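You operate a simulated robot arm through the tools that you are given. There is no shell and no other tool. Be economical: measure what you need, move in short steps, check, and stop when the job is done.

The job below is to be done with a simulated two-armed robot. You get a single attempt, and the scene is never put back.

JOB
Pick up the white tub from the top of the service bench with one hand, pass it to the other hand and put it on the blue mark on the steel table. Set down upright: white tub.

Only the result counts: the job must be done as asked and must still hold three seconds after the hand-in. Knocking over, shifting, dropping, spilling or breaking anything else fails it.

ROBOT AND FRAMES
Two 7-joint arms with two-finger parallel grippers on one trunk, on a base that drives. Base frame: it is fixed to the floor where the robot stands at the start and does not move with it; the origin is under the middle of the robot, x ahead of it, y to its left, z up; the surface under the hand at the start is at about z = 0.78. Lengths are in m, angles in degrees, forces in N, time in s.
The left shoulder is at the start at [0.05, 0.209, 1.196], the right one opposite. With the tool pointing down near the work surface each hand reaches from about 0.1 to 0.9 m from the robot's upright axis, wherever it stands, measured 20 degrees to its own side. Places, roughly: blue mark on the steel table (15x15 cm) [0.04, -3.94, 0.8]. Payload 4.4 kg a hand.
The TCP of each hand is the grasp point between the finger pads, 0.023 m short of the fingertips. In the tool frame z runs along the fingers and y along their closing line. The gripper opens to 0.094 m. The fingers are 0.038 m wide and 0.01 m thick; the gripper's body (0.054 by 0.096 m) begins 0.039 m behind the TCP.
Orientation is that of the tool frame in the base frame, as a unit quaternion [w, x, y, z]. With the fingers straight down and closing along the base's y, the tool's x points along the base's -x, its y along +y and its z along -z.

CONTROLS
- The arms move only by the tool move_arm. It takes "left_rows", "right_rows" or both (then of equal length, played together; a hand with none holds still); each is a list of rows, each a list of 7 numbers: the gripper command, from -1 (fully open) to 1 (shut), values between in proportion, then the shift along the base's x, y, z in m, then the turn, a rotation vector about the base's x, y, z in rad. In form: [[jaw, x, y, z, rx, ry, rz], ...]. A call has 1 to 10 rows; each row is the pose to reach, as a shift and turn from the pose commanded when the call began. Rows are played at 5 a second. More than 0.05 m and 8.6 degrees between two rows, or a gripper value outside its range, and nothing of the call is played. A pose out of reach is approached as far as the arm can. The call stops where the force on the tool passes 40 N (or 10 N more than at its start, if that is more) or the arm is blocked; 0.2 s more then pass. The fingers move at their own pace (about 0.108 m/s each) and stop on an object; they squeeze with about 41 N. The grip force told is the motor's: it shows also when the fingers shut on nothing. Time passes only in rows, and 0.2 s behind the last, so rows that repeat a pose let the fingers close. The reply holds the time, the measured pose of the TCP, the force on the tool along the base axes, the opening and the grip force, in the units named above and with some noise, with the torque about the TCP (base axes, N m) and any sound that the robot's microphone picked up, and new pictures: "show" is both (left out), scene, wrist or none (wrist: the cameras of the hands that moved).
- Cameras (640 x 400 px; columns grow to the right, rows downward): "scene" is now at [0.1542, 0.0041, 1.377]; the picture's right is [0.05, -1.00, 0.00], its down [-0.61, -0.03, -0.79] and it looks along [0.79, 0.04, -0.61] (base axes); focal length 271 px, centre (320, 200). "left" rides on the left gripper at [0.086, -0.016, -0.074] in its tool frame; the picture's right is [0.18, 0.98, 0.00], its down [-0.58, 0.11, -0.81] and it looks along [-0.79, 0.15, 0.59] (tool axes); focal length 243 px, centre (320, 200). "right" rides on the right gripper at [0.086, 0.016, -0.075] in its tool frame; the picture's right is [-0.18, 0.98, 0.00], its down [-0.58, -0.11, -0.81] and it looks along [-0.79, -0.15, 0.59] (tool axes); focal length 243 px, centre (320, 200). There is no depth. A picture from a camera that has moved, and an enlarged one, comes with that camera's place and axes in the base frame and with its lens. The place of the scene camera against the robot may be out by one fixed shift of up to 0.018 m in any direction.
- slide_trunk(by): slides the trunk up (or, below 0, down) by that many m; the arms and the scene camera ride with it, the base frame stays. It gives what a move gives, with no picture.
- drive_base(legs): drives the robot by 1 to 6 legs, each [ahead, left, turn to the left] in m, m and degrees, along the robot's own axes; the way and the turn of a leg run together, so that a leg with both is an arc; at most 1.5 m and 180 degrees a leg. The arms and the cameras ride along, it lands a little off, and it stops where it bumps. It gives what a move gives, and a new picture of the scene camera.
- pan_tilt(pan, tilt): turns the head with the scene camera to pan (to the left, within 80 degrees either way) and tilt (down, from -29 to 69), counted from straight ahead of the robot. It gives what a move gives, and a new picture of the scene camera.
- enlarge(camera, box): a new picture of the part [left, top, right, bottom] of that camera's present view, enlarged. The clock stands still meanwhile.
- hand_in(): hands the job in; it is judged then, once.

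Go step by step. Nothing tells you exact positions but the pictures and the camera data: compare them with the known pose of the tool, close in by small moves and look again before you grip or let go. The budget is 120 turns and 260 pictures, counting those below and the enlarged ones. Unless the task says otherwise, let go and move clear before handing in, and close with one line.

The tools are called after "Call:" by a JSON object that holds its "op" and its "data". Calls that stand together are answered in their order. move_arm: Moves the arms, as the interface text tells. Its arguments: {"type":"object","properties":{"left_rows":{"type":"array"},"right_rows":{"type":"array"},"show":{"type":"string","enum":["both","scene","wrist","none"]}},"required":[]} The other tools are called the same way: slide_trunk (by) slides the trunk up or down; drive_base (legs) drives the base; pan_tilt (pan, tilt) turns the head that bears the scene camera; enlarge (camera, box) takes an enlarged picture of a part of a camera's view; hand_in () hands the job in.

At the start:

```text
t: 0.0
left_ee_pos: [0.607, 0.3641, 1.0951]
left_orientation: [0.0, 0.0, 1.0, 0.0]
left_wrist_force: [1.0, -0.3, 0.1]
left_moment: [-0.01, 0.01, 0.02]
left_width: 0.094
left_gripper_force: 0.0
right_ee_pos: [0.6896, -0.1562, 1.0077]
right_orientation: [0.0, 0.0, 1.0, 0.0]
right_wrist_force: [-0.4, 0.0, -0.1]
right_moment: [-0.01, -0.05, 0.02]
right_width: 0.0941
right_gripper_force: 0.1
trunk travel left (down, up): [-0.275, 0.288]
robot x, y, heading: [-0.002, -0.0024, 0.3]
head pan, tilt: [3.1, 37.4]
```

scene: 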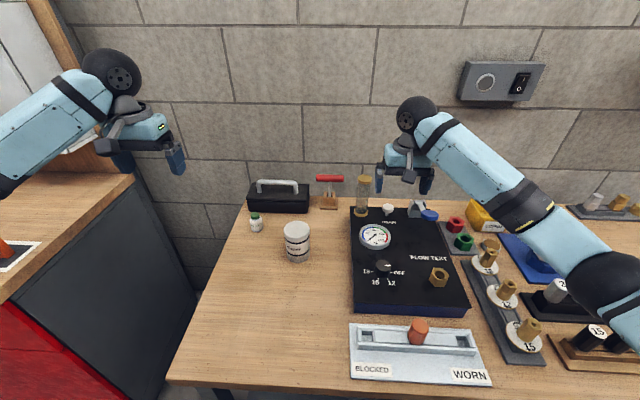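
right: 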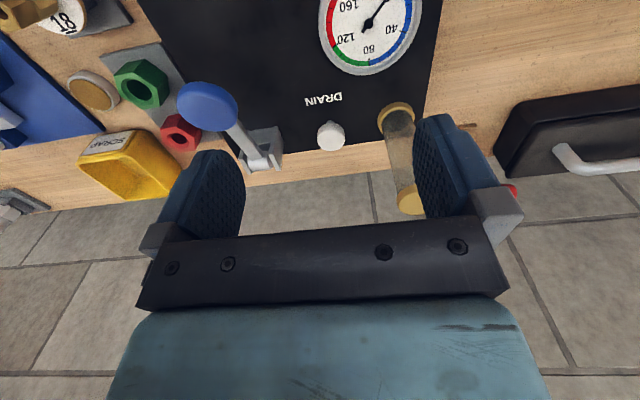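
left: 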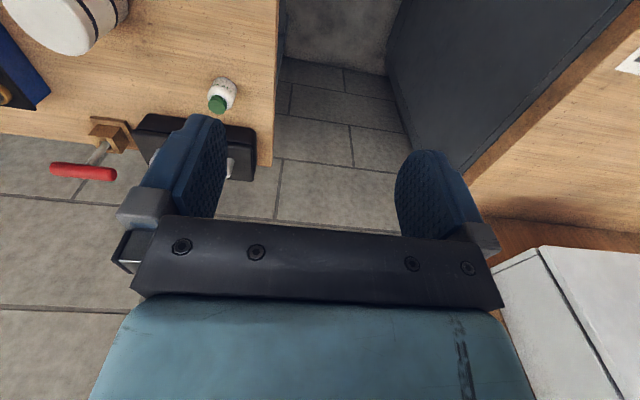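

I see a white tub on the bench ahead, at about pixel (297,242), with a small green-capped bottle near it. I'll zoom in to check it, then look around for the steel table.

Call:
{"op": "enlarge", "data": {"camera": "scene", "box": [220, 160, 380, 280]}}

Call:
{"op": "pan_tilt", "data": {"pan": -75, "tilt": 20}}

Call:
{"op": "pan_tilt", "data": {"pan": 75, "tilt": 25}}

```text
3.33 times, centred on (300, 220) of scene
camera zoom: at [0.1542, 0.0041, 1.377], right [0.05, -1.0, 0.0], down [-0.61, -0.03, -0.79], along [0.79, 0.04, -0.61], focal length 903 px, centre (387, 133)
```

zoom: 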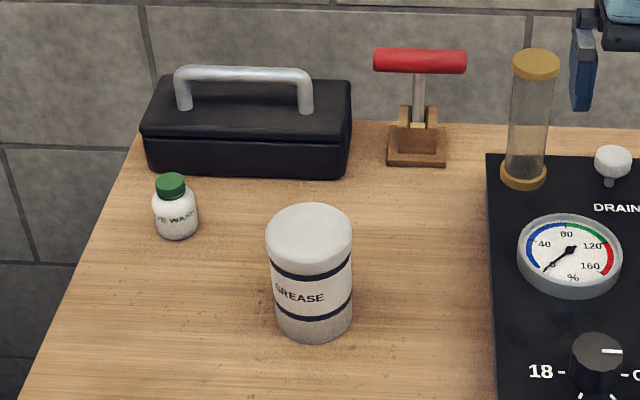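

```text
t: 1.5
left_ee_pos: [0.6057, 0.3631, 1.0955]
left_orientation: [0.0, 0.0, 1.0, 0.0]
left_wrist_force: [-0.1, 0.5, -0.3]
left_moment: [0.0, -0.04, 0.05]
left_width: 0.0943
left_gripper_force: 0.1
right_ee_pos: [0.6896, -0.1582, 1.0062]
right_orientation: [0.001, 0.0, 1.0, 0.0]
right_wrist_force: [-0.3, -0.6, 0.3]
right_moment: [0.0, -0.02, -0.02]
right_width: 0.094
right_gripper_force: 0.2
trunk travel left (down, up): [-0.275, 0.288]
robot x, y, heading: [0.002, -0.0015, 0.2]
head pan, tilt: [-75.0, 20.0]
camera scene: at [0.0918, -0.0905, 1.4045], right [-0.97, -0.26, 0.0], down [-0.09, 0.33, -0.94], along [0.24, -0.91, -0.34], focal length 271 px, centre (320, 200)
```

scene: 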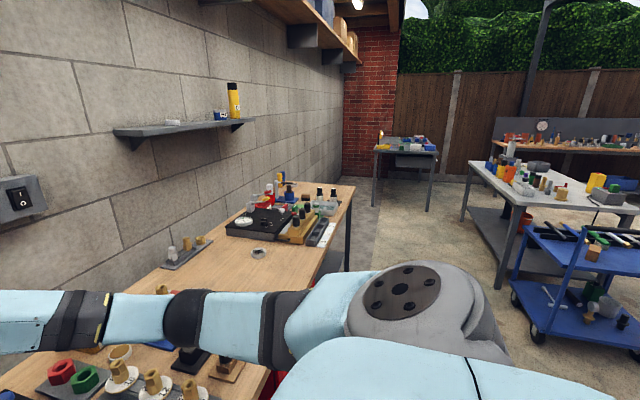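

```text
t: 3.9
left_ee_pos: [0.606, 0.364, 1.0956]
left_orientation: [0.001, 0.001, 1.0, 0.001]
left_wrist_force: [0.2, -0.8, -0.2]
left_moment: [0.04, 0.0, 0.01]
left_width: 0.0941
left_gripper_force: 0.1
right_ee_pos: [0.6893, -0.1576, 1.0075]
right_orientation: [0.0, 0.001, 1.0, 0.0]
right_wrist_force: [-0.8, -0.4, -0.1]
right_moment: [0.0, -0.02, 0.01]
right_width: 0.094
right_gripper_force: 0.2
trunk travel left (down, up): [-0.275, 0.288]
robot x, y, heading: [0.001, 0.0003, 0.1]
head pan, tilt: [75.0, 25.0]
camera scene: at [0.0915, 0.0884, 1.3964], right [0.97, -0.26, 0.0], down [-0.11, -0.41, -0.91], along [0.23, 0.88, -0.42], focal length 271 px, centre (320, 200)
```

scene: 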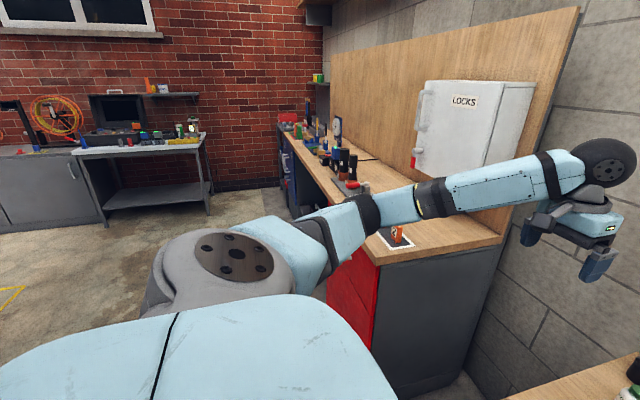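

The white tub ("GREASE") stands at about (0.66, 0.09), roughly 0.067 across and 0.10 high, and the steel table is far off to the right. My plan is for the left hand to take it low from the side, pointing along -y, and the right hand to take it from above. I start by yawing the left hand in free air.

Call:
{"op": "pan_tilt", "data": {"pan": 3, "tilt": 42}}

Call:
{"op": "move_arm", "data": {"left_rows": [[-1, 0, -0.01, 0, 0, 0, 0.14], [-1, 0, -0.02, 0, 0, 0, 0.28], [-1, 0, -0.03, 0, 0, 0, 0.42], [-1, 0, -0.04, 0, 0, 0, 0.56], [-1, 0, -0.05, 0, 0, 0, 0.7], [-1, 0, -0.06, 0, 0, 0, 0.84], [-1, 0, -0.07, 0, 0, 0, 0.98], [-1, 0, -0.08, 0, 0, 0, 1.12], [-1, 0, -0.08, 0, 0, 0, 1.26], [-1, 0, -0.08, 0, 0, 0, 1.4]], "show": "scene"}}

```text
t: 5.3
left_ee_pos: [0.6069, 0.3647, 1.0957]
left_orientation: [0.0, 0.001, 1.0, 0.0]
left_wrist_force: [0.5, -1.2, 0.3]
left_moment: [-0.01, 0.0, 0.0]
left_width: 0.0939
left_gripper_force: 0.0
right_ee_pos: [0.6905, -0.1564, 1.007]
right_orientation: [0.0, 0.0, 1.0, 0.0]
right_wrist_force: [0.3, 0.2, 0.0]
right_moment: [0.01, 0.03, 0.03]
right_width: 0.094
right_gripper_force: 0.0
trunk travel left (down, up): [-0.275, 0.288]
robot x, y, heading: [-0.0041, 0.0006, -0.0]
head pan, tilt: [3.0, 42.0]
camera scene: at [0.1511, 0.0038, 1.3702], right [0.05, -1.0, 0.0], down [-0.67, -0.04, -0.74], along [0.74, 0.04, -0.67], focal length 271 px, centre (320, 200)
```

scene: 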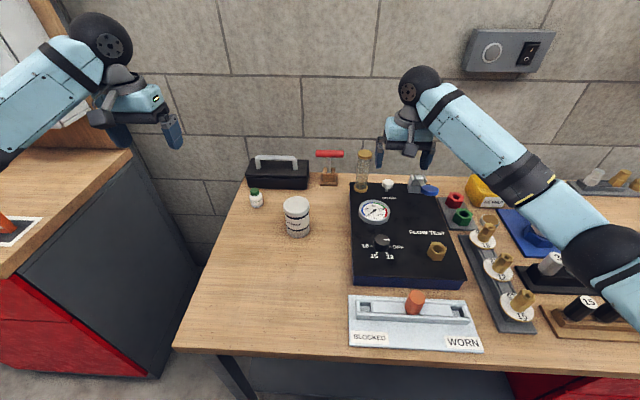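

```text
t: 7.5
left_ee_pos: [0.6067, 0.2847, 1.0952]
left_orientation: [0.001, -0.645, 0.764, 0.0]
left_wrist_force: [-0.6, -0.1, -0.4]
left_moment: [0.03, -0.01, -0.02]
left_width: 0.094
left_gripper_force: 0.1
right_ee_pos: [0.6906, -0.1571, 1.0074]
right_orientation: [0.0, 0.0, 1.0, 0.0]
right_wrist_force: [0.4, 0.5, -0.5]
right_moment: [-0.01, 0.01, -0.02]
right_width: 0.0941
right_gripper_force: 0.1
trunk travel left (down, up): [-0.275, 0.288]
robot x, y, heading: [0.0002, 0.0, -0.5]
head pan, tilt: [3.0, 42.0]
camera scene: at [0.1511, 0.0037, 1.3701], right [0.05, -1.0, 0.0], down [-0.67, -0.03, -0.74], along [0.74, 0.04, -0.67], focal length 271 px, centre (320, 200)
```

scene: 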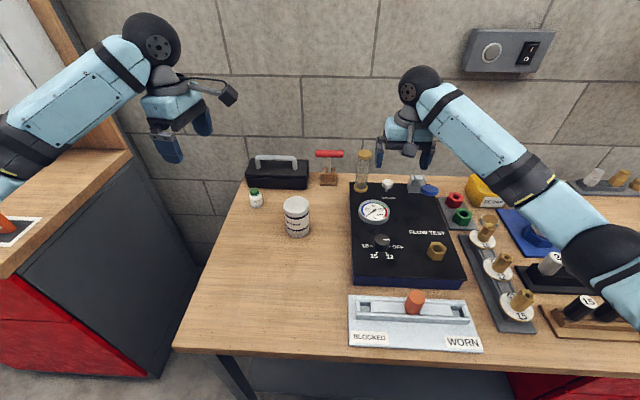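

The wrist camera sits on a boom, so it must stay on top. Next I tilt the left hand 75° so that it points along -y, camera up.

Call:
{"op": "move_arm", "data": {"left_rows": [[-1, 0, 0, 0, -0.129, 0.023, 0], [-1, 0, 0, 0, -0.258, 0.046, 0], [-1, 0, 0, 0, -0.387, 0.068, 0], [-1, 0, 0, 0, -0.516, 0.091, 0], [-1, 0, 0, 0, -0.645, 0.114, 0], [-1, 0, 0, 0, -0.773, 0.137, 0], [-1, 0, 0, 0, -0.902, 0.16, 0], [-1, 0, 0, 0, -1.031, 0.182, 0], [-1, 0, 0, 0, -1.16, 0.205, 0], [-1, 0, 0, 0, -1.289, 0.228, 0]], "show": "both"}}

```text
t: 9.7
left_ee_pos: [0.6065, 0.2849, 1.0959]
left_orientation: [-0.467, -0.511, 0.606, -0.391]
left_wrist_force: [0.2, -0.2, 0.2]
left_moment: [-0.02, 0.01, 0.01]
left_width: 0.094
left_gripper_force: 0.1
right_ee_pos: [0.6904, -0.1586, 1.0069]
right_orientation: [-0.001, 0.0, 1.0, 0.0]
right_wrist_force: [0.8, 0.2, 0.1]
right_moment: [0.02, -0.03, 0.02]
right_width: 0.0942
right_gripper_force: 0.1
trunk travel left (down, up): [-0.275, 0.288]
robot x, y, heading: [0.0009, -0.0027, 0.1]
head pan, tilt: [3.0, 42.0]
camera scene: at [0.1513, 0.004, 1.3701], right [0.05, -1.0, 0.0], down [-0.67, -0.04, -0.74], along [0.74, 0.04, -0.67], focal length 271 px, centre (320, 200)
camera left: at [0.6323, 0.3306, 1.1998], right [-0.98, 0.12, 0.18], down [0.05, 0.93, -0.35], along [-0.21, -0.34, -0.92], focal length 243 px, centre (320, 200)
```

scene: 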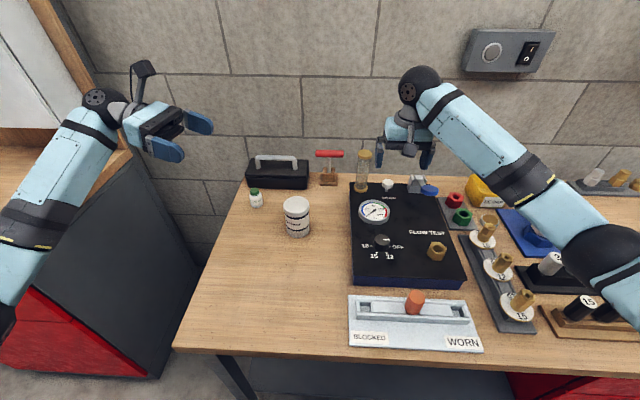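
left: 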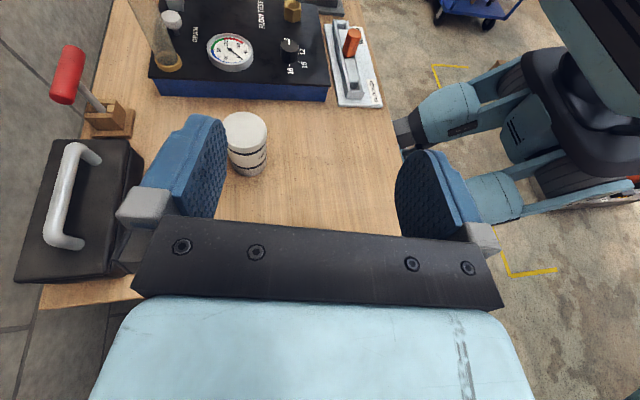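

The left camera also puts the tub at about (0.665, 0.089). I turn the hand a bit more so that it comes in from the robot's side, clear of the small bottle, and go lower.

Call:
{"op": "move_arm", "data": {"left_rows": [[-1, 0.005, -0.015, -0.03, 0, 0, 0.14], [-1, 0.01, -0.03, -0.06, 0, 0, 0.28], [-1, 0.015, -0.045, -0.09, 0, 0, 0.42], [-1, 0.025, -0.06, -0.12, 0, 0, 0.436], [-1, 0.025, -0.07, -0.15, 0, 0, 0.436], [-1, 0.025, -0.074, -0.17, 0, 0, 0.436]], "show": "both"}}

```text
t: 11.1
left_ee_pos: [0.6321, 0.2099, 0.9247]
left_orientation: [0.371, 0.63, -0.481, 0.482]
left_wrist_force: [0.1, -0.9, -0.1]
left_moment: [0.0, -0.01, 0.0]
left_width: 0.0941
left_gripper_force: 0.1
right_ee_pos: [0.6902, -0.157, 1.0073]
right_orientation: [0.0, 0.0, 1.0, 0.001]
right_wrist_force: [-0.5, -0.1, 0.2]
right_moment: [0.0, -0.01, 0.0]
right_width: 0.094
right_gripper_force: 0.0
trunk travel left (down, up): [-0.275, 0.288]
robot x, y, heading: [-0.0048, -0.0006, -0.1]
head pan, tilt: [3.0, 42.0]
camera scene: at [0.1514, 0.0037, 1.3701], right [0.05, -1.0, 0.0], down [-0.67, -0.04, -0.74], along [0.74, 0.04, -0.67], focal length 271 px, centre (320, 200)
camera left: at [0.6354, 0.2623, 1.0292], right [-0.94, -0.3, 0.18], down [-0.35, 0.87, -0.35], along [-0.05, -0.39, -0.92], focal length 243 px, centre (320, 200)
```

scene: 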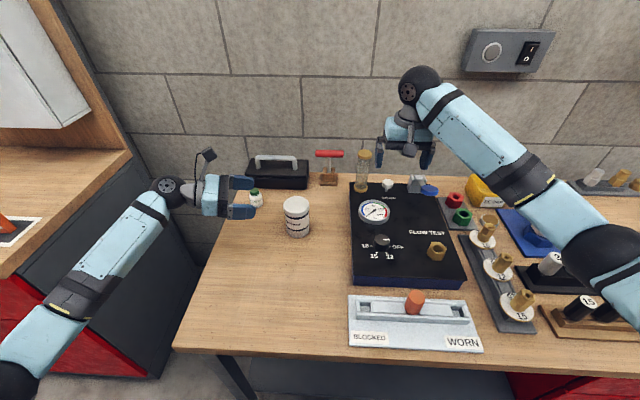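
left: 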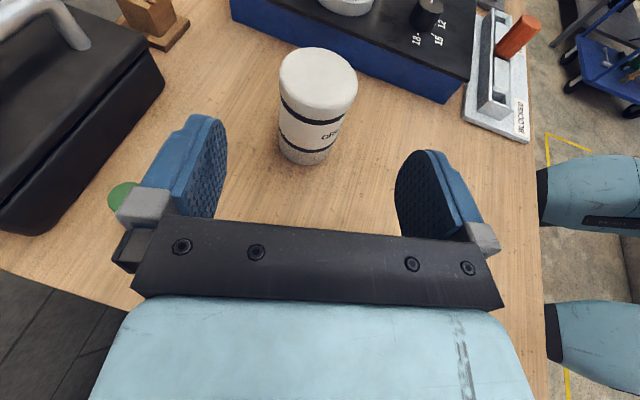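

The tub is at about (0.66, 0.095) and the bottle at (0.77, 0.23), clear of the hand. I raise the trunk so the low elbow gets more room, then lower the hand beside the tub.

Call:
{"op": "slide_trunk", "data": {"by": 0.12}}

Call:
{"op": "move_arm", "data": {"left_rows": [[-0.9, 0, 0, -0.04, 0, 0, 0], [-0.9, 0, 0, -0.08, 0, 0, 0], [-0.9, 0, 0, -0.12, 0, 0, 0], [-0.9, 0, 0, -0.16, 0, 0, 0], [-0.9, 0, 0, -0.19, 0, 0, 0]], "show": "both"}}

```text
t: 12.6
left_ee_pos: [0.6307, 0.2102, 1.0449]
left_orientation: [0.372, 0.631, -0.482, 0.482]
left_wrist_force: [-1.1, 0.6, -0.3]
left_moment: [-0.02, 0.01, -0.02]
left_width: 0.0938
left_gripper_force: 0.1
right_ee_pos: [0.6896, -0.1575, 1.1263]
right_orientation: [0.0, 0.0, 1.0, 0.0]
right_wrist_force: [-0.2, -0.5, -0.1]
right_moment: [-0.02, -0.03, 0.01]
right_width: 0.0942
right_gripper_force: 0.0
trunk travel left (down, up): [-0.395, 0.168]
robot x, y, heading: [-0.0014, 0.0033, 0.1]
head pan, tilt: [3.0, 42.0]
```

```text
t: 13.8
left_ee_pos: [0.6318, 0.2103, 0.8545]
left_orientation: [0.372, 0.63, -0.482, 0.482]
left_wrist_force: [-0.3, 0.5, -0.3]
left_moment: [-0.01, -0.04, 0.0]
left_width: 0.0891
left_gripper_force: 0.0
right_ee_pos: [0.6907, -0.1583, 1.127]
right_orientation: [0.0, 0.0, 1.0, 0.0]
right_wrist_force: [-0.2, -0.9, 0.1]
right_moment: [0.02, -0.02, -0.03]
right_width: 0.0938
right_gripper_force: 0.1
trunk travel left (down, up): [-0.395, 0.168]
robot x, y, heading: [0.0012, -0.0011, 0.2]
head pan, tilt: [3.0, 42.0]
camera scene: at [0.1514, 0.0038, 1.4901], right [0.05, -1.0, 0.0], down [-0.67, -0.04, -0.74], along [0.74, 0.04, -0.67], focal length 271 px, centre (320, 200)
camera left: at [0.6356, 0.2625, 0.959], right [-0.94, -0.3, 0.18], down [-0.35, 0.87, -0.35], along [-0.05, -0.39, -0.92], focal length 243 px, centre (320, 200)
```

scene: 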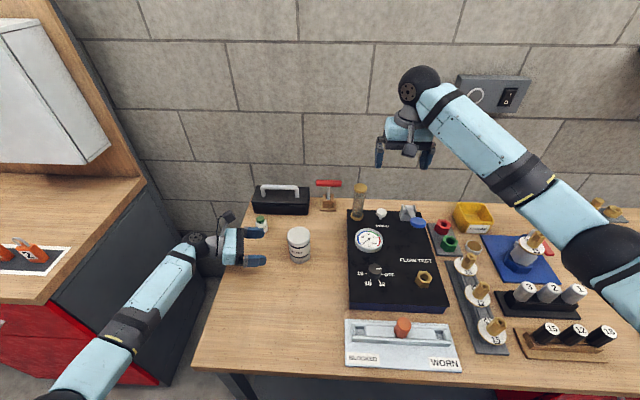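
left: 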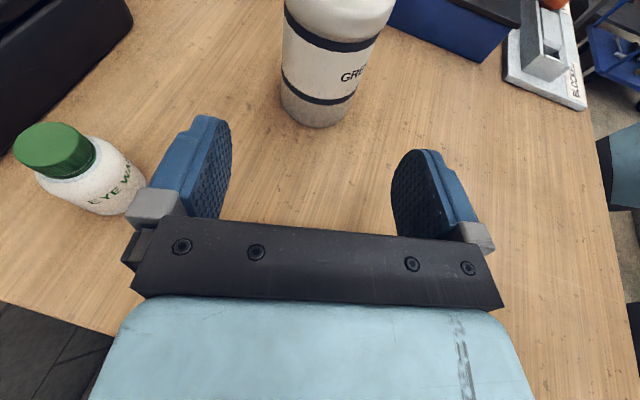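

The bottle is clear by about 5 cm. I lower to grip height and close half the distance to the tub.

Call:
{"op": "move_arm", "data": {"left_rows": [[-1, 0, 0, -0.019, 0, 0, 0], [-1, 0, 0, -0.037, 0, 0, 0], [-1, 0.005, -0.02, -0.037, 0, 0, 0], [-1, 0.009, -0.04, -0.037, 0, 0, 0]], "show": "both"}}

```text
t: 14.8
left_ee_pos: [0.6413, 0.1696, 0.8199]
left_orientation: [0.371, 0.631, -0.481, 0.483]
left_wrist_force: [-0.3, -0.3, 0.1]
left_moment: [-0.01, 0.01, 0.03]
left_width: 0.0941
left_gripper_force: 0.1
right_ee_pos: [0.6906, -0.1568, 1.1261]
right_orientation: [0.0, 0.0, 1.0, 0.0]
right_wrist_force: [0.3, 0.1, -0.5]
right_moment: [-0.01, -0.01, -0.02]
right_width: 0.0939
right_gripper_force: 0.1
trunk travel left (down, up): [-0.395, 0.168]
robot x, y, heading: [-0.0001, -0.0028, 0.1]
head pan, tilt: [3.0, 42.0]
camera scene: at [0.1512, 0.0034, 1.4901], right [0.05, -1.0, 0.0], down [-0.67, -0.03, -0.74], along [0.74, 0.04, -0.67], focal length 271 px, centre (320, 200)
camera left: at [0.644, 0.2217, 0.9228], right [-0.94, -0.3, 0.18], down [-0.35, 0.87, -0.35], along [-0.05, -0.39, -0.92], focal length 243 px, centre (320, 200)
```

scene: 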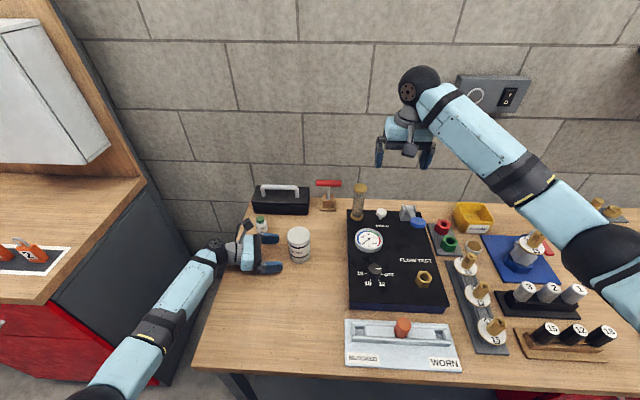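
left: 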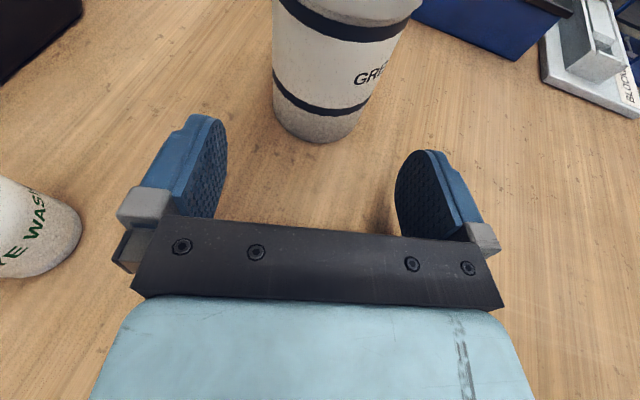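

The tub's axis is at about (0.658, 0.105). I advance to it and check before I close.

Call:
{"op": "move_arm", "data": {"left_rows": [[-1, 0.004, -0.015, -0.001, 0, 0, 0], [-1, 0.008, -0.03, -0.002, 0, 0, 0], [-1, 0.012, -0.045, -0.002, 0, 0, 0], [-1, 0.015, -0.056, -0.002, 0, 0, 0]], "show": "both"}}

Call:
{"op": "enlarge", "data": {"camera": "scene", "box": [200, 190, 340, 290]}}

```text
t: 15.8
left_ee_pos: [0.6558, 0.114, 0.8175]
left_orientation: [0.372, 0.63, -0.482, 0.482]
left_wrist_force: [0.5, -0.4, 0.1]
left_moment: [-0.03, 0.0, -0.02]
left_width: 0.0938
left_gripper_force: 0.1
right_ee_pos: [0.6904, -0.1564, 1.1276]
right_orientation: [-0.001, 0.0, 1.0, 0.0]
right_wrist_force: [-0.3, 0.5, 0.4]
right_moment: [-0.01, -0.01, -0.03]
right_width: 0.094
right_gripper_force: 0.1
trunk travel left (down, up): [-0.395, 0.168]
robot x, y, heading: [-0.0022, 0.0023, -0.0]
head pan, tilt: [3.0, 42.0]
camera scene: at [0.1512, 0.0035, 1.4901], right [0.05, -1.0, 0.0], down [-0.67, -0.03, -0.74], along [0.74, 0.04, -0.67], focal length 271 px, centre (320, 200)
camera left: at [0.6597, 0.166, 0.9206], right [-0.94, -0.3, 0.18], down [-0.35, 0.87, -0.35], along [-0.05, -0.39, -0.92], focal length 243 px, centre (320, 200)
```

scene: 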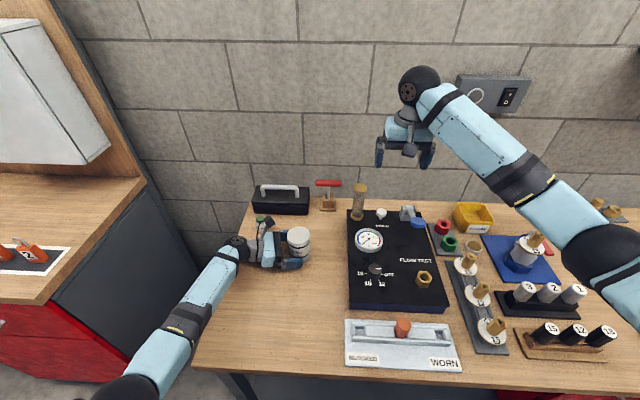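
left: 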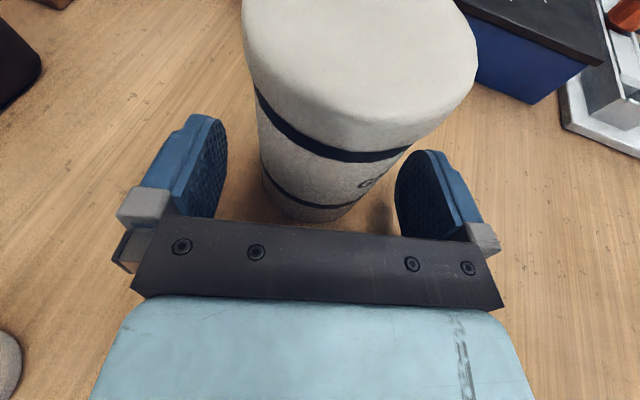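

```text
4.00 times, centred on (270, 240) of scene
camera zoom: at [0.1512, 0.0035, 1.4901], right [0.05, -1.0, 0.0], down [-0.67, -0.03, -0.74], along [0.74, 0.04, -0.67], focal length 1084 px, centre (520, 40)
```

zoom: 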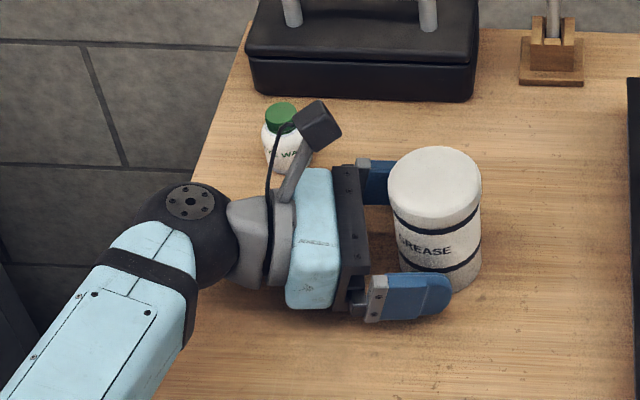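

The tub is centred between the fingers, with a small gap to the palm. I advance 5 mm and close.

Call:
{"op": "move_arm", "data": {"left_rows": [[-1, 0.0013, -0.005, 0, 0, 0, 0], [0, 0.0013, -0.005, 0, 0, 0, 0], [0.3, 0.0013, -0.005, 0, 0, 0, 0], [0.6, 0.0013, -0.005, 0, 0, 0, 0], [1, 0.0013, -0.005, 0, 0, 0, 0], [1, 0.0013, -0.005, 0, 0, 0, 0], [1, 0.0013, -0.005, 0, 0, 0, 0]], "show": "both"}}

```text
t: 17.4
left_ee_pos: [0.6572, 0.1098, 0.8167]
left_orientation: [0.372, 0.63, -0.482, 0.482]
left_wrist_force: [1.0, -1.0, 0.0]
left_moment: [0.0, -0.06, -0.01]
left_width: 0.0641
left_gripper_force: 41.1
right_ee_pos: [0.6907, -0.1566, 1.1266]
right_orientation: [0.0, 0.0, 1.0, 0.0]
right_wrist_force: [0.0, -0.1, -0.9]
right_moment: [-0.01, -0.02, -0.01]
right_width: 0.0939
right_gripper_force: 0.1
trunk travel left (down, up): [-0.395, 0.168]
robot x, y, heading: [0.0, -0.0001, 0.1]
head pan, tilt: [3.0, 42.0]
camera scene: at [0.1512, 0.0037, 1.4901], right [0.05, -1.0, 0.0], down [-0.67, -0.04, -0.74], along [0.74, 0.04, -0.67], focal length 271 px, centre (320, 200)
camera left: at [0.6608, 0.1613, 0.9204], right [-0.94, -0.3, 0.18], down [-0.35, 0.87, -0.35], along [-0.05, -0.39, -0.92], focal length 243 px, centre (320, 200)
```

scene: 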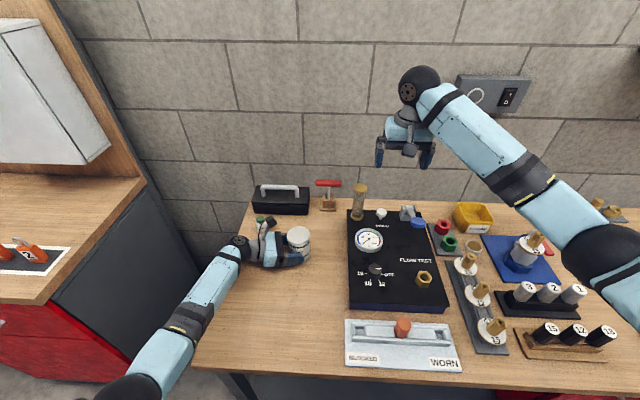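
left: 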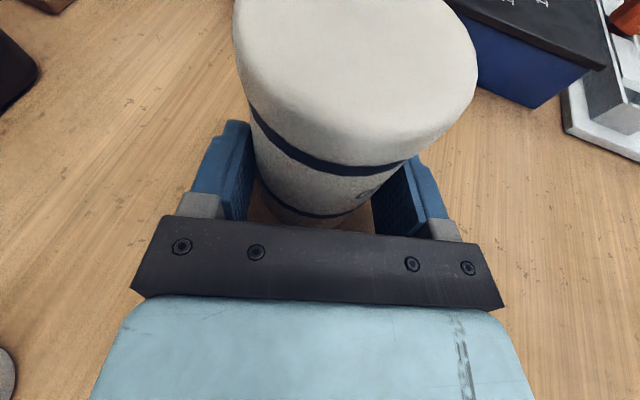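

The grip is firm at 0.064 m. I lift a little and watch the load.

Call:
{"op": "move_arm", "data": {"left_rows": [[1, 0, 0, 0.015, 0, 0, 0], [1, 0, 0, 0.03, 0, 0, 0], [1, 0, 0, 0.06, 0, 0, 0], [1, 0, 0, 0.1, 0, 0, 0], [1, 0, 0, 0.14, 0, 0, 0], [1, 0, 0, 0.18, 0, 0, 0], [1, -0.02, -0.01, 0.21, 0, 0, -0.09], [1, -0.05, -0.03, 0.23, 0, 0, -0.18], [1, -0.08, -0.05, 0.24, 0, 0, -0.26]], "show": "both"}}

```text
t: 19.4
left_ee_pos: [0.5754, 0.0601, 1.0566]
left_orientation: [0.432, 0.562, -0.559, 0.43]
left_wrist_force: [-0.2, -0.3, -3.5]
left_moment: [0.05, 0.0, -0.03]
left_width: 0.0644
left_gripper_force: 41.0
right_ee_pos: [0.6903, -0.1574, 1.1268]
right_orientation: [-0.001, 0.0, 1.0, 0.0]
right_wrist_force: [-0.1, 1.2, 0.8]
right_moment: [0.0, 0.0, -0.02]
right_width: 0.0943
right_gripper_force: 0.1
trunk travel left (down, up): [-0.395, 0.168]
robot x, y, heading: [0.0, 0.0026, -0.1]
head pan, tilt: [3.0, 42.0]
camera scene: at [0.1509, 0.0034, 1.4902], right [0.05, -1.0, 0.0], down [-0.67, -0.03, -0.74], along [0.74, 0.04, -0.67], focal length 271 px, centre (320, 200)
camera left: at [0.5932, 0.1088, 1.1609], right [-0.98, -0.05, 0.18], down [-0.11, 0.93, -0.35], along [-0.15, -0.37, -0.92], focal length 243 px, centre (320, 200)
```

scene: 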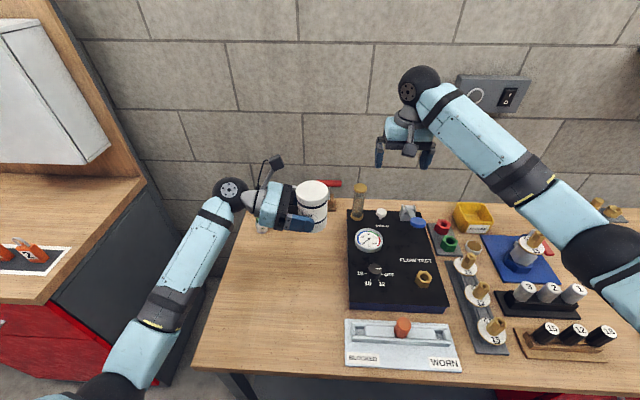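
left: 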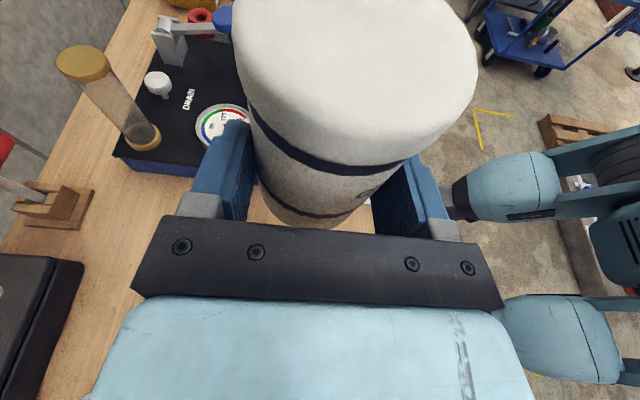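

The tub is held, with a load of about 3.5 N. Next I yaw the right hand 90° and raise it above the tub's height.

Call:
{"op": "move_arm", "data": {"right_rows": [[-1, 0, -0.01, 0.02, 0, 0, 0.14], [-1, 0, -0.02, 0.04, 0, 0, 0.28], [-1, 0, -0.02, 0.06, 0, 0, 0.42], [-1, 0, -0.02, 0.08, 0, 0, 0.56], [-1, 0, -0.02, 0.1, 0, 0, 0.7], [-1, 0, -0.02, 0.11, 0, 0, 0.84], [-1, 0, -0.02, 0.12, 0, 0, 0.98], [-1, -0.02, -0.02, 0.12, 0, 0, 1.12], [-1, -0.04, -0.02, 0.12, 0, 0, 1.26], [-1, -0.06, -0.02, 0.12, 0, 0, 1.4]], "show": "both"}}

```text
t: 21.6
left_ee_pos: [0.5769, 0.0592, 1.0566]
left_orientation: [0.432, 0.562, -0.56, 0.43]
left_wrist_force: [-0.6, -0.3, -2.7]
left_moment: [0.07, -0.02, -0.01]
left_width: 0.0643
left_gripper_force: 41.0
right_ee_pos: [0.629, -0.1765, 1.2468]
right_orientation: [0.0, -0.644, 0.765, 0.0]
right_wrist_force: [-1.0, 0.0, -0.4]
right_moment: [0.0, 0.0, 0.02]
right_width: 0.0943
right_gripper_force: 0.0
trunk travel left (down, up): [-0.395, 0.168]
robot x, y, heading: [-0.0012, -0.0019, -0.1]
head pan, tilt: [3.0, 42.0]
camera scene: at [0.1508, 0.0035, 1.4902], right [0.05, -1.0, 0.0], down [-0.67, -0.03, -0.74], along [0.74, 0.04, -0.67], focal length 271 px, centre (320, 200)
camera right: at [0.5998, -0.2587, 1.3215], right [-0.94, 0.35, 0.0], down [0.21, 0.56, 0.81], along [0.28, 0.76, -0.59], focal length 243 px, centre (320, 200)
```

scene: 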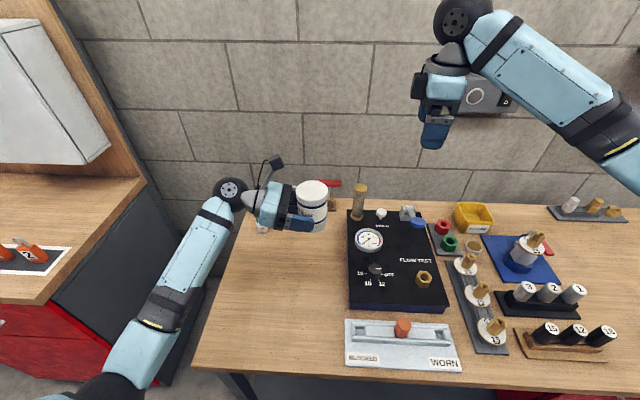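
right: 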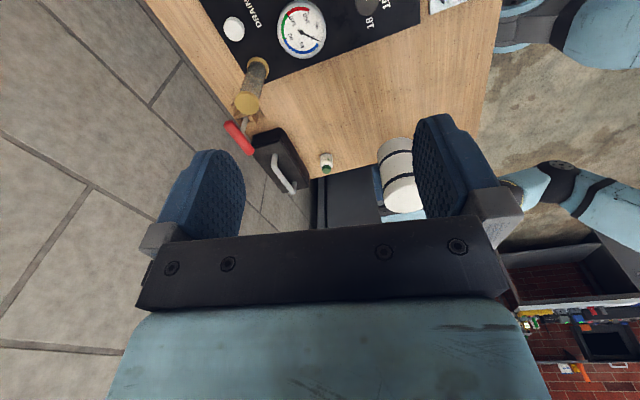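

The right camera puts the tub's top at about (0.58, 0.05, 1.12). I move the right hand above it at a safe height.

Call:
{"op": "move_arm", "data": {"right_rows": [[-1, -0.01, 0.045, 0, 0, 0, 0.085], [-1, -0.02, 0.09, 0, 0, 0, 0.17], [-1, -0.035, 0.135, 0, 0, 0, 0.17], [-1, -0.045, 0.18, 0, 0, 0, 0.17], [-1, -0.05, 0.215, 0, 0, 0, 0.17], [-1, -0.051, 0.23, 0, 0, 0, 0.17]], "show": "both"}}

Call:
{"op": "enlarge", "data": {"camera": "scene", "box": [230, 60, 430, 260]}}

Call:
{"op": "enlarge", "data": {"camera": "left", "box": [0, 0, 640, 400]}}

```text
t: 23.0
left_ee_pos: [0.5771, 0.0608, 1.0556]
left_orientation: [0.431, 0.563, -0.559, 0.43]
left_wrist_force: [-0.2, 0.6, -2.9]
left_moment: [0.03, 0.0, -0.02]
left_width: 0.0644
left_gripper_force: 40.7
right_ee_pos: [0.5788, 0.0539, 1.2469]
right_orientation: [0.0, -0.706, 0.708, 0.0]
right_wrist_force: [-0.1, 1.1, 0.2]
right_moment: [-0.02, -0.01, 0.0]
right_width: 0.0938
right_gripper_force: 0.1
trunk travel left (down, up): [-0.395, 0.168]
robot x, y, heading: [-0.0017, -0.0045, 0.1]
head pan, tilt: [3.0, 42.0]
camera scene: at [0.1515, 0.0041, 1.4901], right [0.05, -1.0, 0.0], down [-0.67, -0.04, -0.74], along [0.74, 0.04, -0.67], focal length 271 px, centre (320, 200)
camera right: at [0.5637, -0.0323, 1.3219], right [-0.98, 0.19, 0.0], down [0.11, 0.58, 0.81], along [0.15, 0.79, -0.59], focal length 243 px, centre (320, 200)
```

scene: 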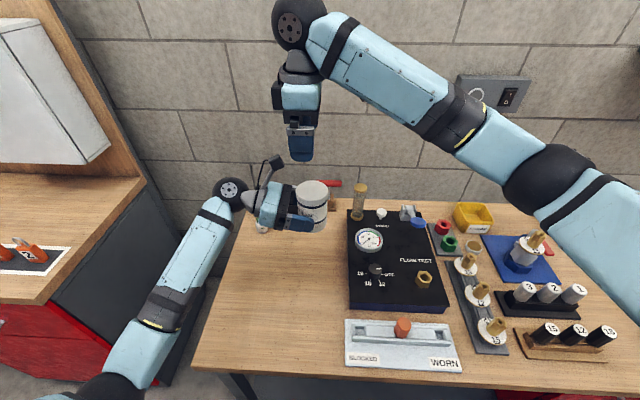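
right: 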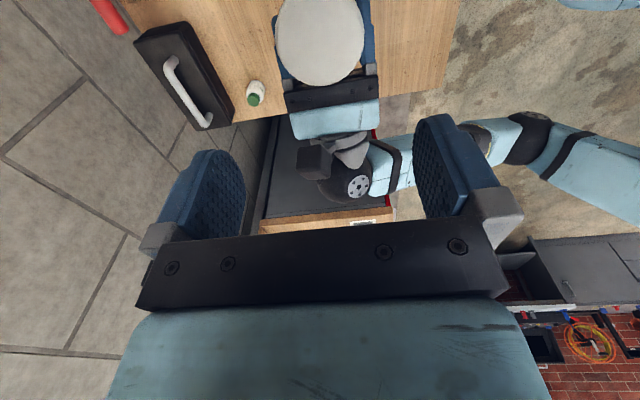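

```text
2.00 times, centred on (330, 160) of scene
camera zoom: at [0.1515, 0.0041, 1.4901], right [0.05, -1.0, 0.0], down [-0.67, -0.04, -0.74], along [0.74, 0.04, -0.67], focal length 542 px, centre (300, 280)
```

zoom: 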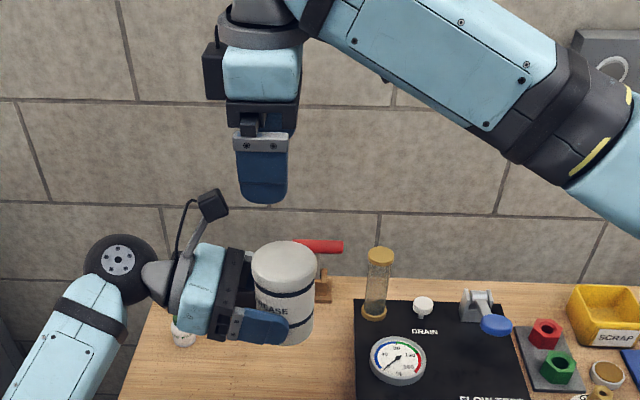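

```text
1.00 times, centred on (320, 200) of left (not enlarged: the box is as wide or as high as the picture)
camera zoom: at [0.594, 0.1095, 1.1603], right [-0.98, -0.05, 0.18], down [-0.11, 0.93, -0.35], along [-0.15, -0.37, -0.92], focal length 243 px, centre (320, 200)
```

zoom: 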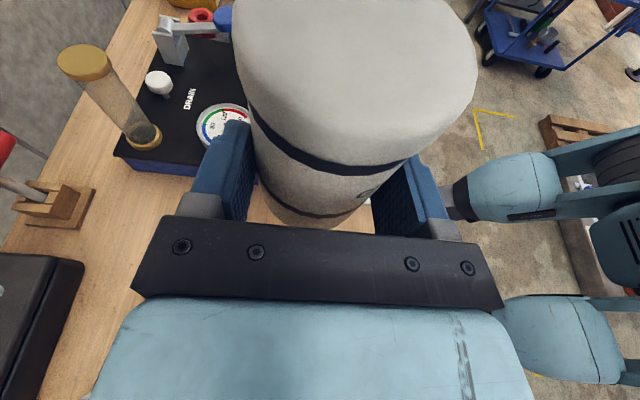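

The tub's axis is now at about (0.579, 0.045), top at 1.12. I shift a little and come down until the fingertips are just above the top.

Call:
{"op": "move_arm", "data": {"right_rows": [[-1, 0, -0.009, -0.02, 0, 0, 0], [-1, 0, -0.009, -0.05, 0, 0, 0], [-1, 0, -0.009, -0.075, 0, 0, 0], [-1, 0, -0.009, -0.092, 0, 0, 0]], "show": "both"}}

Call:
{"op": "enlarge", "data": {"camera": "scene", "box": [230, 110, 400, 250]}}

Call:
{"op": "enlarge", "data": {"camera": "left", "box": [100, 0, 540, 280]}}

```text
t: 24.0
left_ee_pos: [0.5778, 0.0602, 1.0569]
left_orientation: [0.432, 0.562, -0.559, 0.43]
left_wrist_force: [0.1, 0.4, -2.2]
left_moment: [0.04, -0.02, 0.02]
left_width: 0.0641
left_gripper_force: 40.5
right_ee_pos: [0.579, 0.0434, 1.1538]
right_orientation: [0.0, -0.707, 0.708, 0.001]
right_wrist_force: [-0.6, 0.9, 0.4]
right_moment: [0.0, 0.0, 0.04]
right_width: 0.0937
right_gripper_force: 0.1
trunk travel left (down, up): [-0.395, 0.168]
robot x, y, heading: [-0.0012, -0.0011, 0.2]
head pan, tilt: [3.0, 42.0]
camera scene: at [0.1516, 0.0037, 1.4901], right [0.05, -1.0, 0.0], down [-0.67, -0.04, -0.74], along [0.74, 0.04, -0.67], focal length 271 px, centre (320, 200)
camera right: at [0.5637, -0.042, 1.2289], right [-0.98, 0.19, 0.0], down [0.11, 0.58, 0.81], along [0.15, 0.79, -0.59], focal length 243 px, centre (320, 200)
```

scene: 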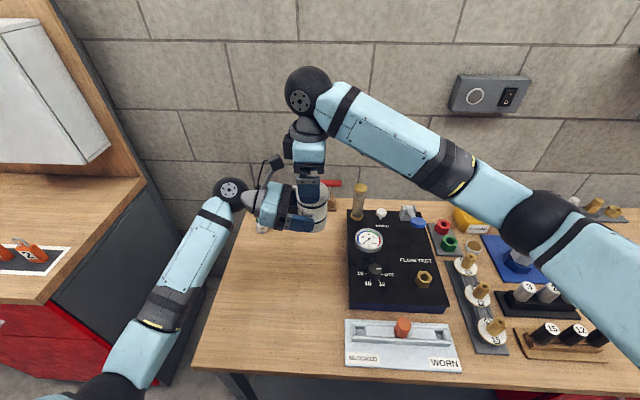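
right: 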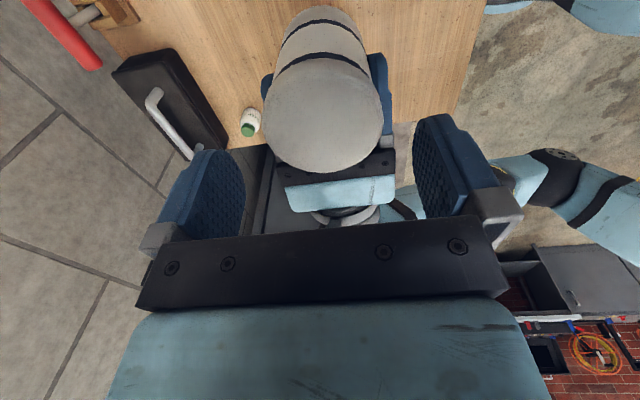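

```text
2.86 times, centred on (315, 180) of scene
camera zoom: at [0.1516, 0.0037, 1.4901], right [0.05, -1.0, 0.0], down [-0.67, -0.04, -0.74], along [0.74, 0.04, -0.67], focal length 774 px, centre (334, 257)
```

zoom: 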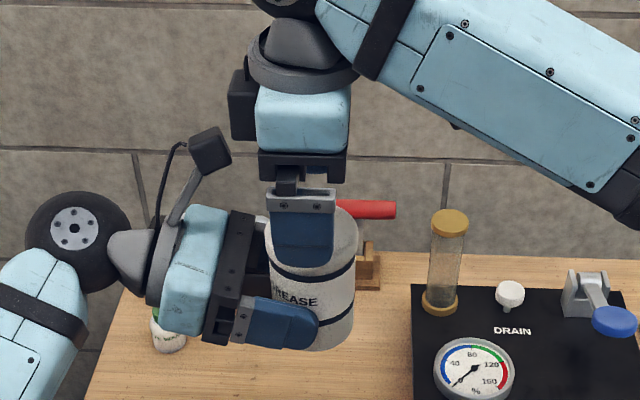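

```text
1.43 times, centred on (320, 140) of left
camera zoom: at [0.5941, 0.1093, 1.1603], right [-0.98, -0.05, 0.18], down [-0.11, 0.93, -0.35], along [-0.15, -0.37, -0.92], focal length 347 px, centre (320, 286)
```

zoom: 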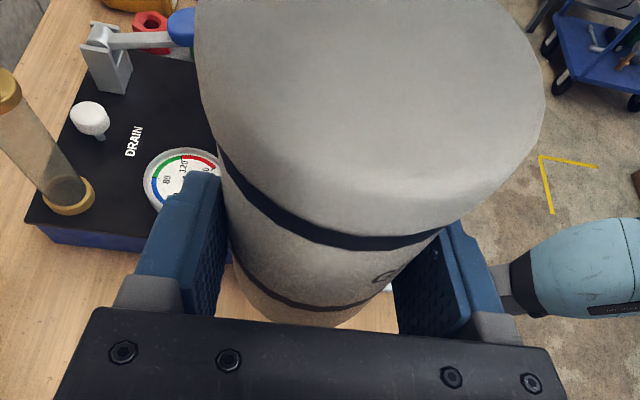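

The alignment checks out: axis at y≈0.043. I lower the last 4.5 cm and stop well short of the left fingers.

Call:
{"op": "move_arm", "data": {"right_rows": [[-1, 0, 0, -0.015, 0, 0, 0], [-1, 0, 0, -0.03, 0, 0, 0], [-1, 0, 0, -0.045, 0, 0, 0]], "show": "both"}}

Call:
{"op": "enlarge", "data": {"camera": "scene", "box": [230, 110, 400, 250]}}

```text
t: 24.8
left_ee_pos: [0.5768, 0.0598, 1.0572]
left_orientation: [0.431, 0.563, -0.559, 0.43]
left_wrist_force: [-0.3, -0.9, -3.0]
left_moment: [0.04, 0.03, -0.03]
left_width: 0.0643
left_gripper_force: 40.9
right_ee_pos: [0.5788, 0.0434, 1.1099]
right_orientation: [0.0, -0.706, 0.708, 0.0]
right_wrist_force: [0.3, 0.5, 0.1]
right_moment: [0.0, 0.01, 0.02]
right_width: 0.0941
right_gripper_force: 0.2
trunk travel left (down, up): [-0.395, 0.168]
robot x, y, heading: [-0.0032, -0.0018, -0.0]
head pan, tilt: [3.0, 42.0]
camera scene: at [0.1516, 0.0037, 1.4901], right [0.05, -1.0, 0.0], down [-0.67, -0.04, -0.74], along [0.74, 0.04, -0.67], focal length 271 px, centre (320, 200)
camera right: at [0.5637, -0.0423, 1.1844], right [-0.98, 0.19, 0.0], down [0.11, 0.58, 0.81], along [0.15, 0.79, -0.59], focal length 243 px, centre (320, 200)
```

scene: 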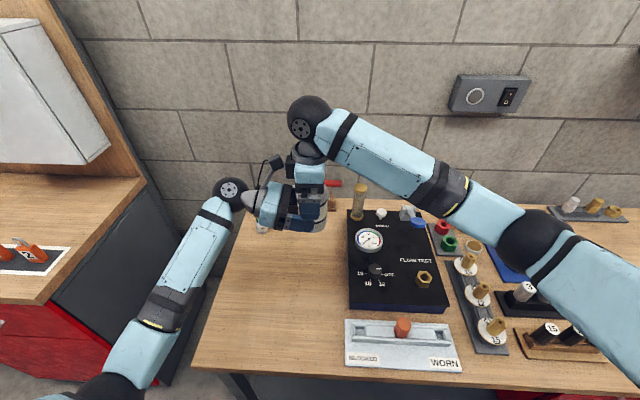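
right: 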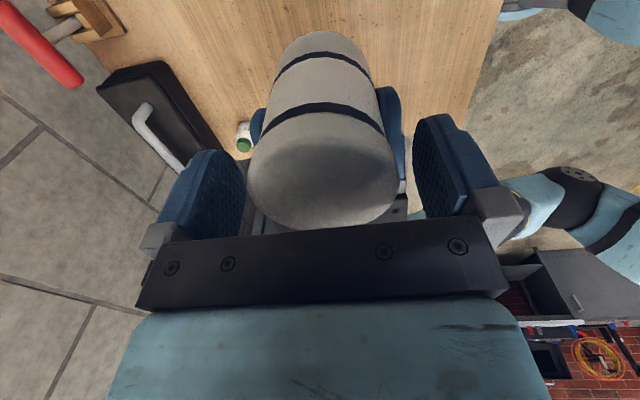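

```text
2.86 times, centred on (315, 180) of scene
camera zoom: at [0.1516, 0.0037, 1.4901], right [0.05, -1.0, 0.0], down [-0.67, -0.04, -0.74], along [0.74, 0.04, -0.67], focal length 774 px, centre (334, 257)
```

zoom: 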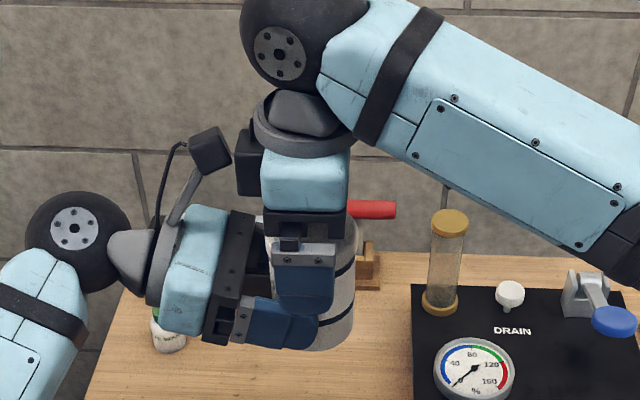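

The right fingers straddle the upper part of the tub, about 1 cm above the left fingers. I raise 3 mm for margin and close the right gripper.

Call:
{"op": "move_arm", "data": {"right_rows": [[-1, 0, 0, 0.003, 0, 0, 0], [0, 0, 0, 0.003, 0, 0, 0], [0.25, 0, 0, 0.003, 0, 0, 0], [0.4, 0, 0, 0.003, 0, 0, 0], [0.7, 0, 0, 0.003, 0, 0, 0], [1, 0, 0, 0.003, 0, 0, 0], [1, 0, 0, 0.003, 0, 0, 0], [1, 0, 0, 0.003, 0, 0, 0]], "show": "both"}}

Call:
{"op": "enlarge", "data": {"camera": "scene", "box": [230, 110, 400, 250]}}

```text
t: 26.6
left_ee_pos: [0.5782, 0.0602, 1.0564]
left_orientation: [0.431, 0.563, -0.559, 0.43]
left_wrist_force: [31.1, 3.1, -5.0]
left_moment: [-0.02, 0.67, 0.55]
left_width: 0.0642
left_gripper_force: 40.6
right_ee_pos: [0.5781, 0.0434, 1.1135]
right_orientation: [0.001, 0.707, -0.707, 0.0]
right_wrist_force: [-30.9, -2.6, 2.0]
right_moment: [-0.12, 1.02, -0.02]
right_width: 0.0646
right_gripper_force: 41.2
trunk travel left (down, up): [-0.395, 0.168]
robot x, y, heading: [0.0009, -0.0004, -0.0]
head pan, tilt: [3.0, 42.0]
camera scene: at [0.1514, 0.0038, 1.4901], right [0.05, -1.0, 0.0], down [-0.67, -0.04, -0.74], along [0.74, 0.04, -0.67], focal length 271 px, centre (320, 200)
camera right: at [0.5633, -0.0418, 1.1875], right [-0.98, 0.18, 0.0], down [0.11, 0.58, 0.81], along [0.15, 0.79, -0.59], focal length 243 px, centre (320, 200)
```

scene: 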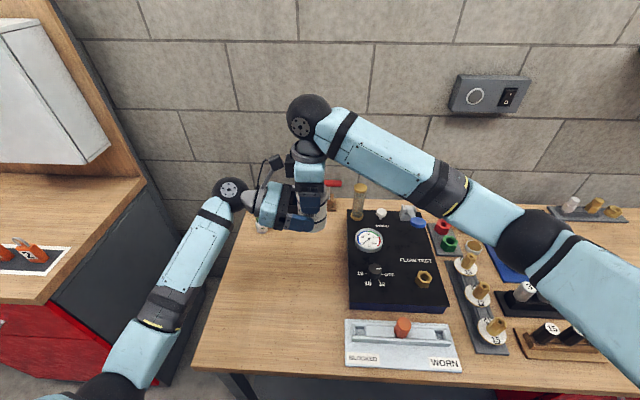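
right: 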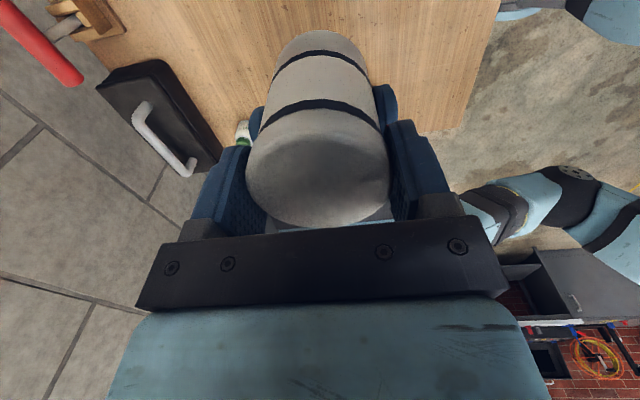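

```text
2.86 times, centred on (315, 180) of scene
camera zoom: at [0.1514, 0.0038, 1.4901], right [0.05, -1.0, 0.0], down [-0.67, -0.04, -0.74], along [0.74, 0.04, -0.67], focal length 774 px, centre (334, 257)
```

zoom: 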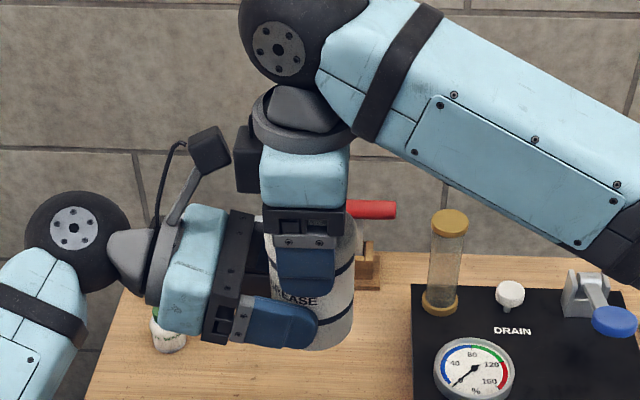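

Both hands hold the tub, with about 31 N of side strain between them. I relieve it by shifting the right hand slightly toward -x.

Call:
{"op": "move_arm", "data": {"right_rows": [[1, -0.001, 0, 0, 0, 0, 0], [1, -0.002, 0, 0, 0, 0, 0]], "show": "none"}}

```text
t: 27.2
left_ee_pos: [0.5769, 0.0595, 1.0567]
left_orientation: [0.431, 0.562, -0.56, 0.43]
left_wrist_force: [21.2, 4.1, -2.9]
left_moment: [0.01, 0.04, 0.53]
left_width: 0.0644
left_gripper_force: 41.3
right_ee_pos: [0.5777, 0.0438, 1.1128]
right_orientation: [-0.001, -0.706, 0.708, 0.0]
right_wrist_force: [-20.7, -4.1, 0.6]
right_moment: [-0.25, 1.16, -0.2]
right_width: 0.0642
right_gripper_force: 41.8
trunk travel left (down, up): [-0.395, 0.168]
robot x, y, heading: [-0.0022, -0.0016, 0.1]
head pan, tilt: [3.0, 42.0]
```

Call:
{"op": "move_arm", "data": {"right_rows": [[1, -0.002, 0, 0, 0, 0, 0], [1, -0.004, 0, 0, 0, 0, 0]], "show": "none"}}

```text
t: 27.8
left_ee_pos: [0.575, 0.0592, 1.0572]
left_orientation: [-0.433, -0.561, 0.561, -0.429]
left_wrist_force: [-16.9, 6.2, 2.0]
left_moment: [0.09, -0.9, -0.24]
left_width: 0.0642
left_gripper_force: 40.7
right_ee_pos: [0.5756, 0.0415, 1.1143]
right_orientation: [0.001, -0.704, 0.71, -0.001]
right_wrist_force: [16.5, -5.9, -2.8]
right_moment: [-0.43, -0.05, -0.01]
right_width: 0.0648
right_gripper_force: 41.2
trunk travel left (down, up): [-0.395, 0.168]
robot x, y, heading: [-0.0057, -0.0002, 0.0]
head pan, tilt: [3.0, 42.0]
```

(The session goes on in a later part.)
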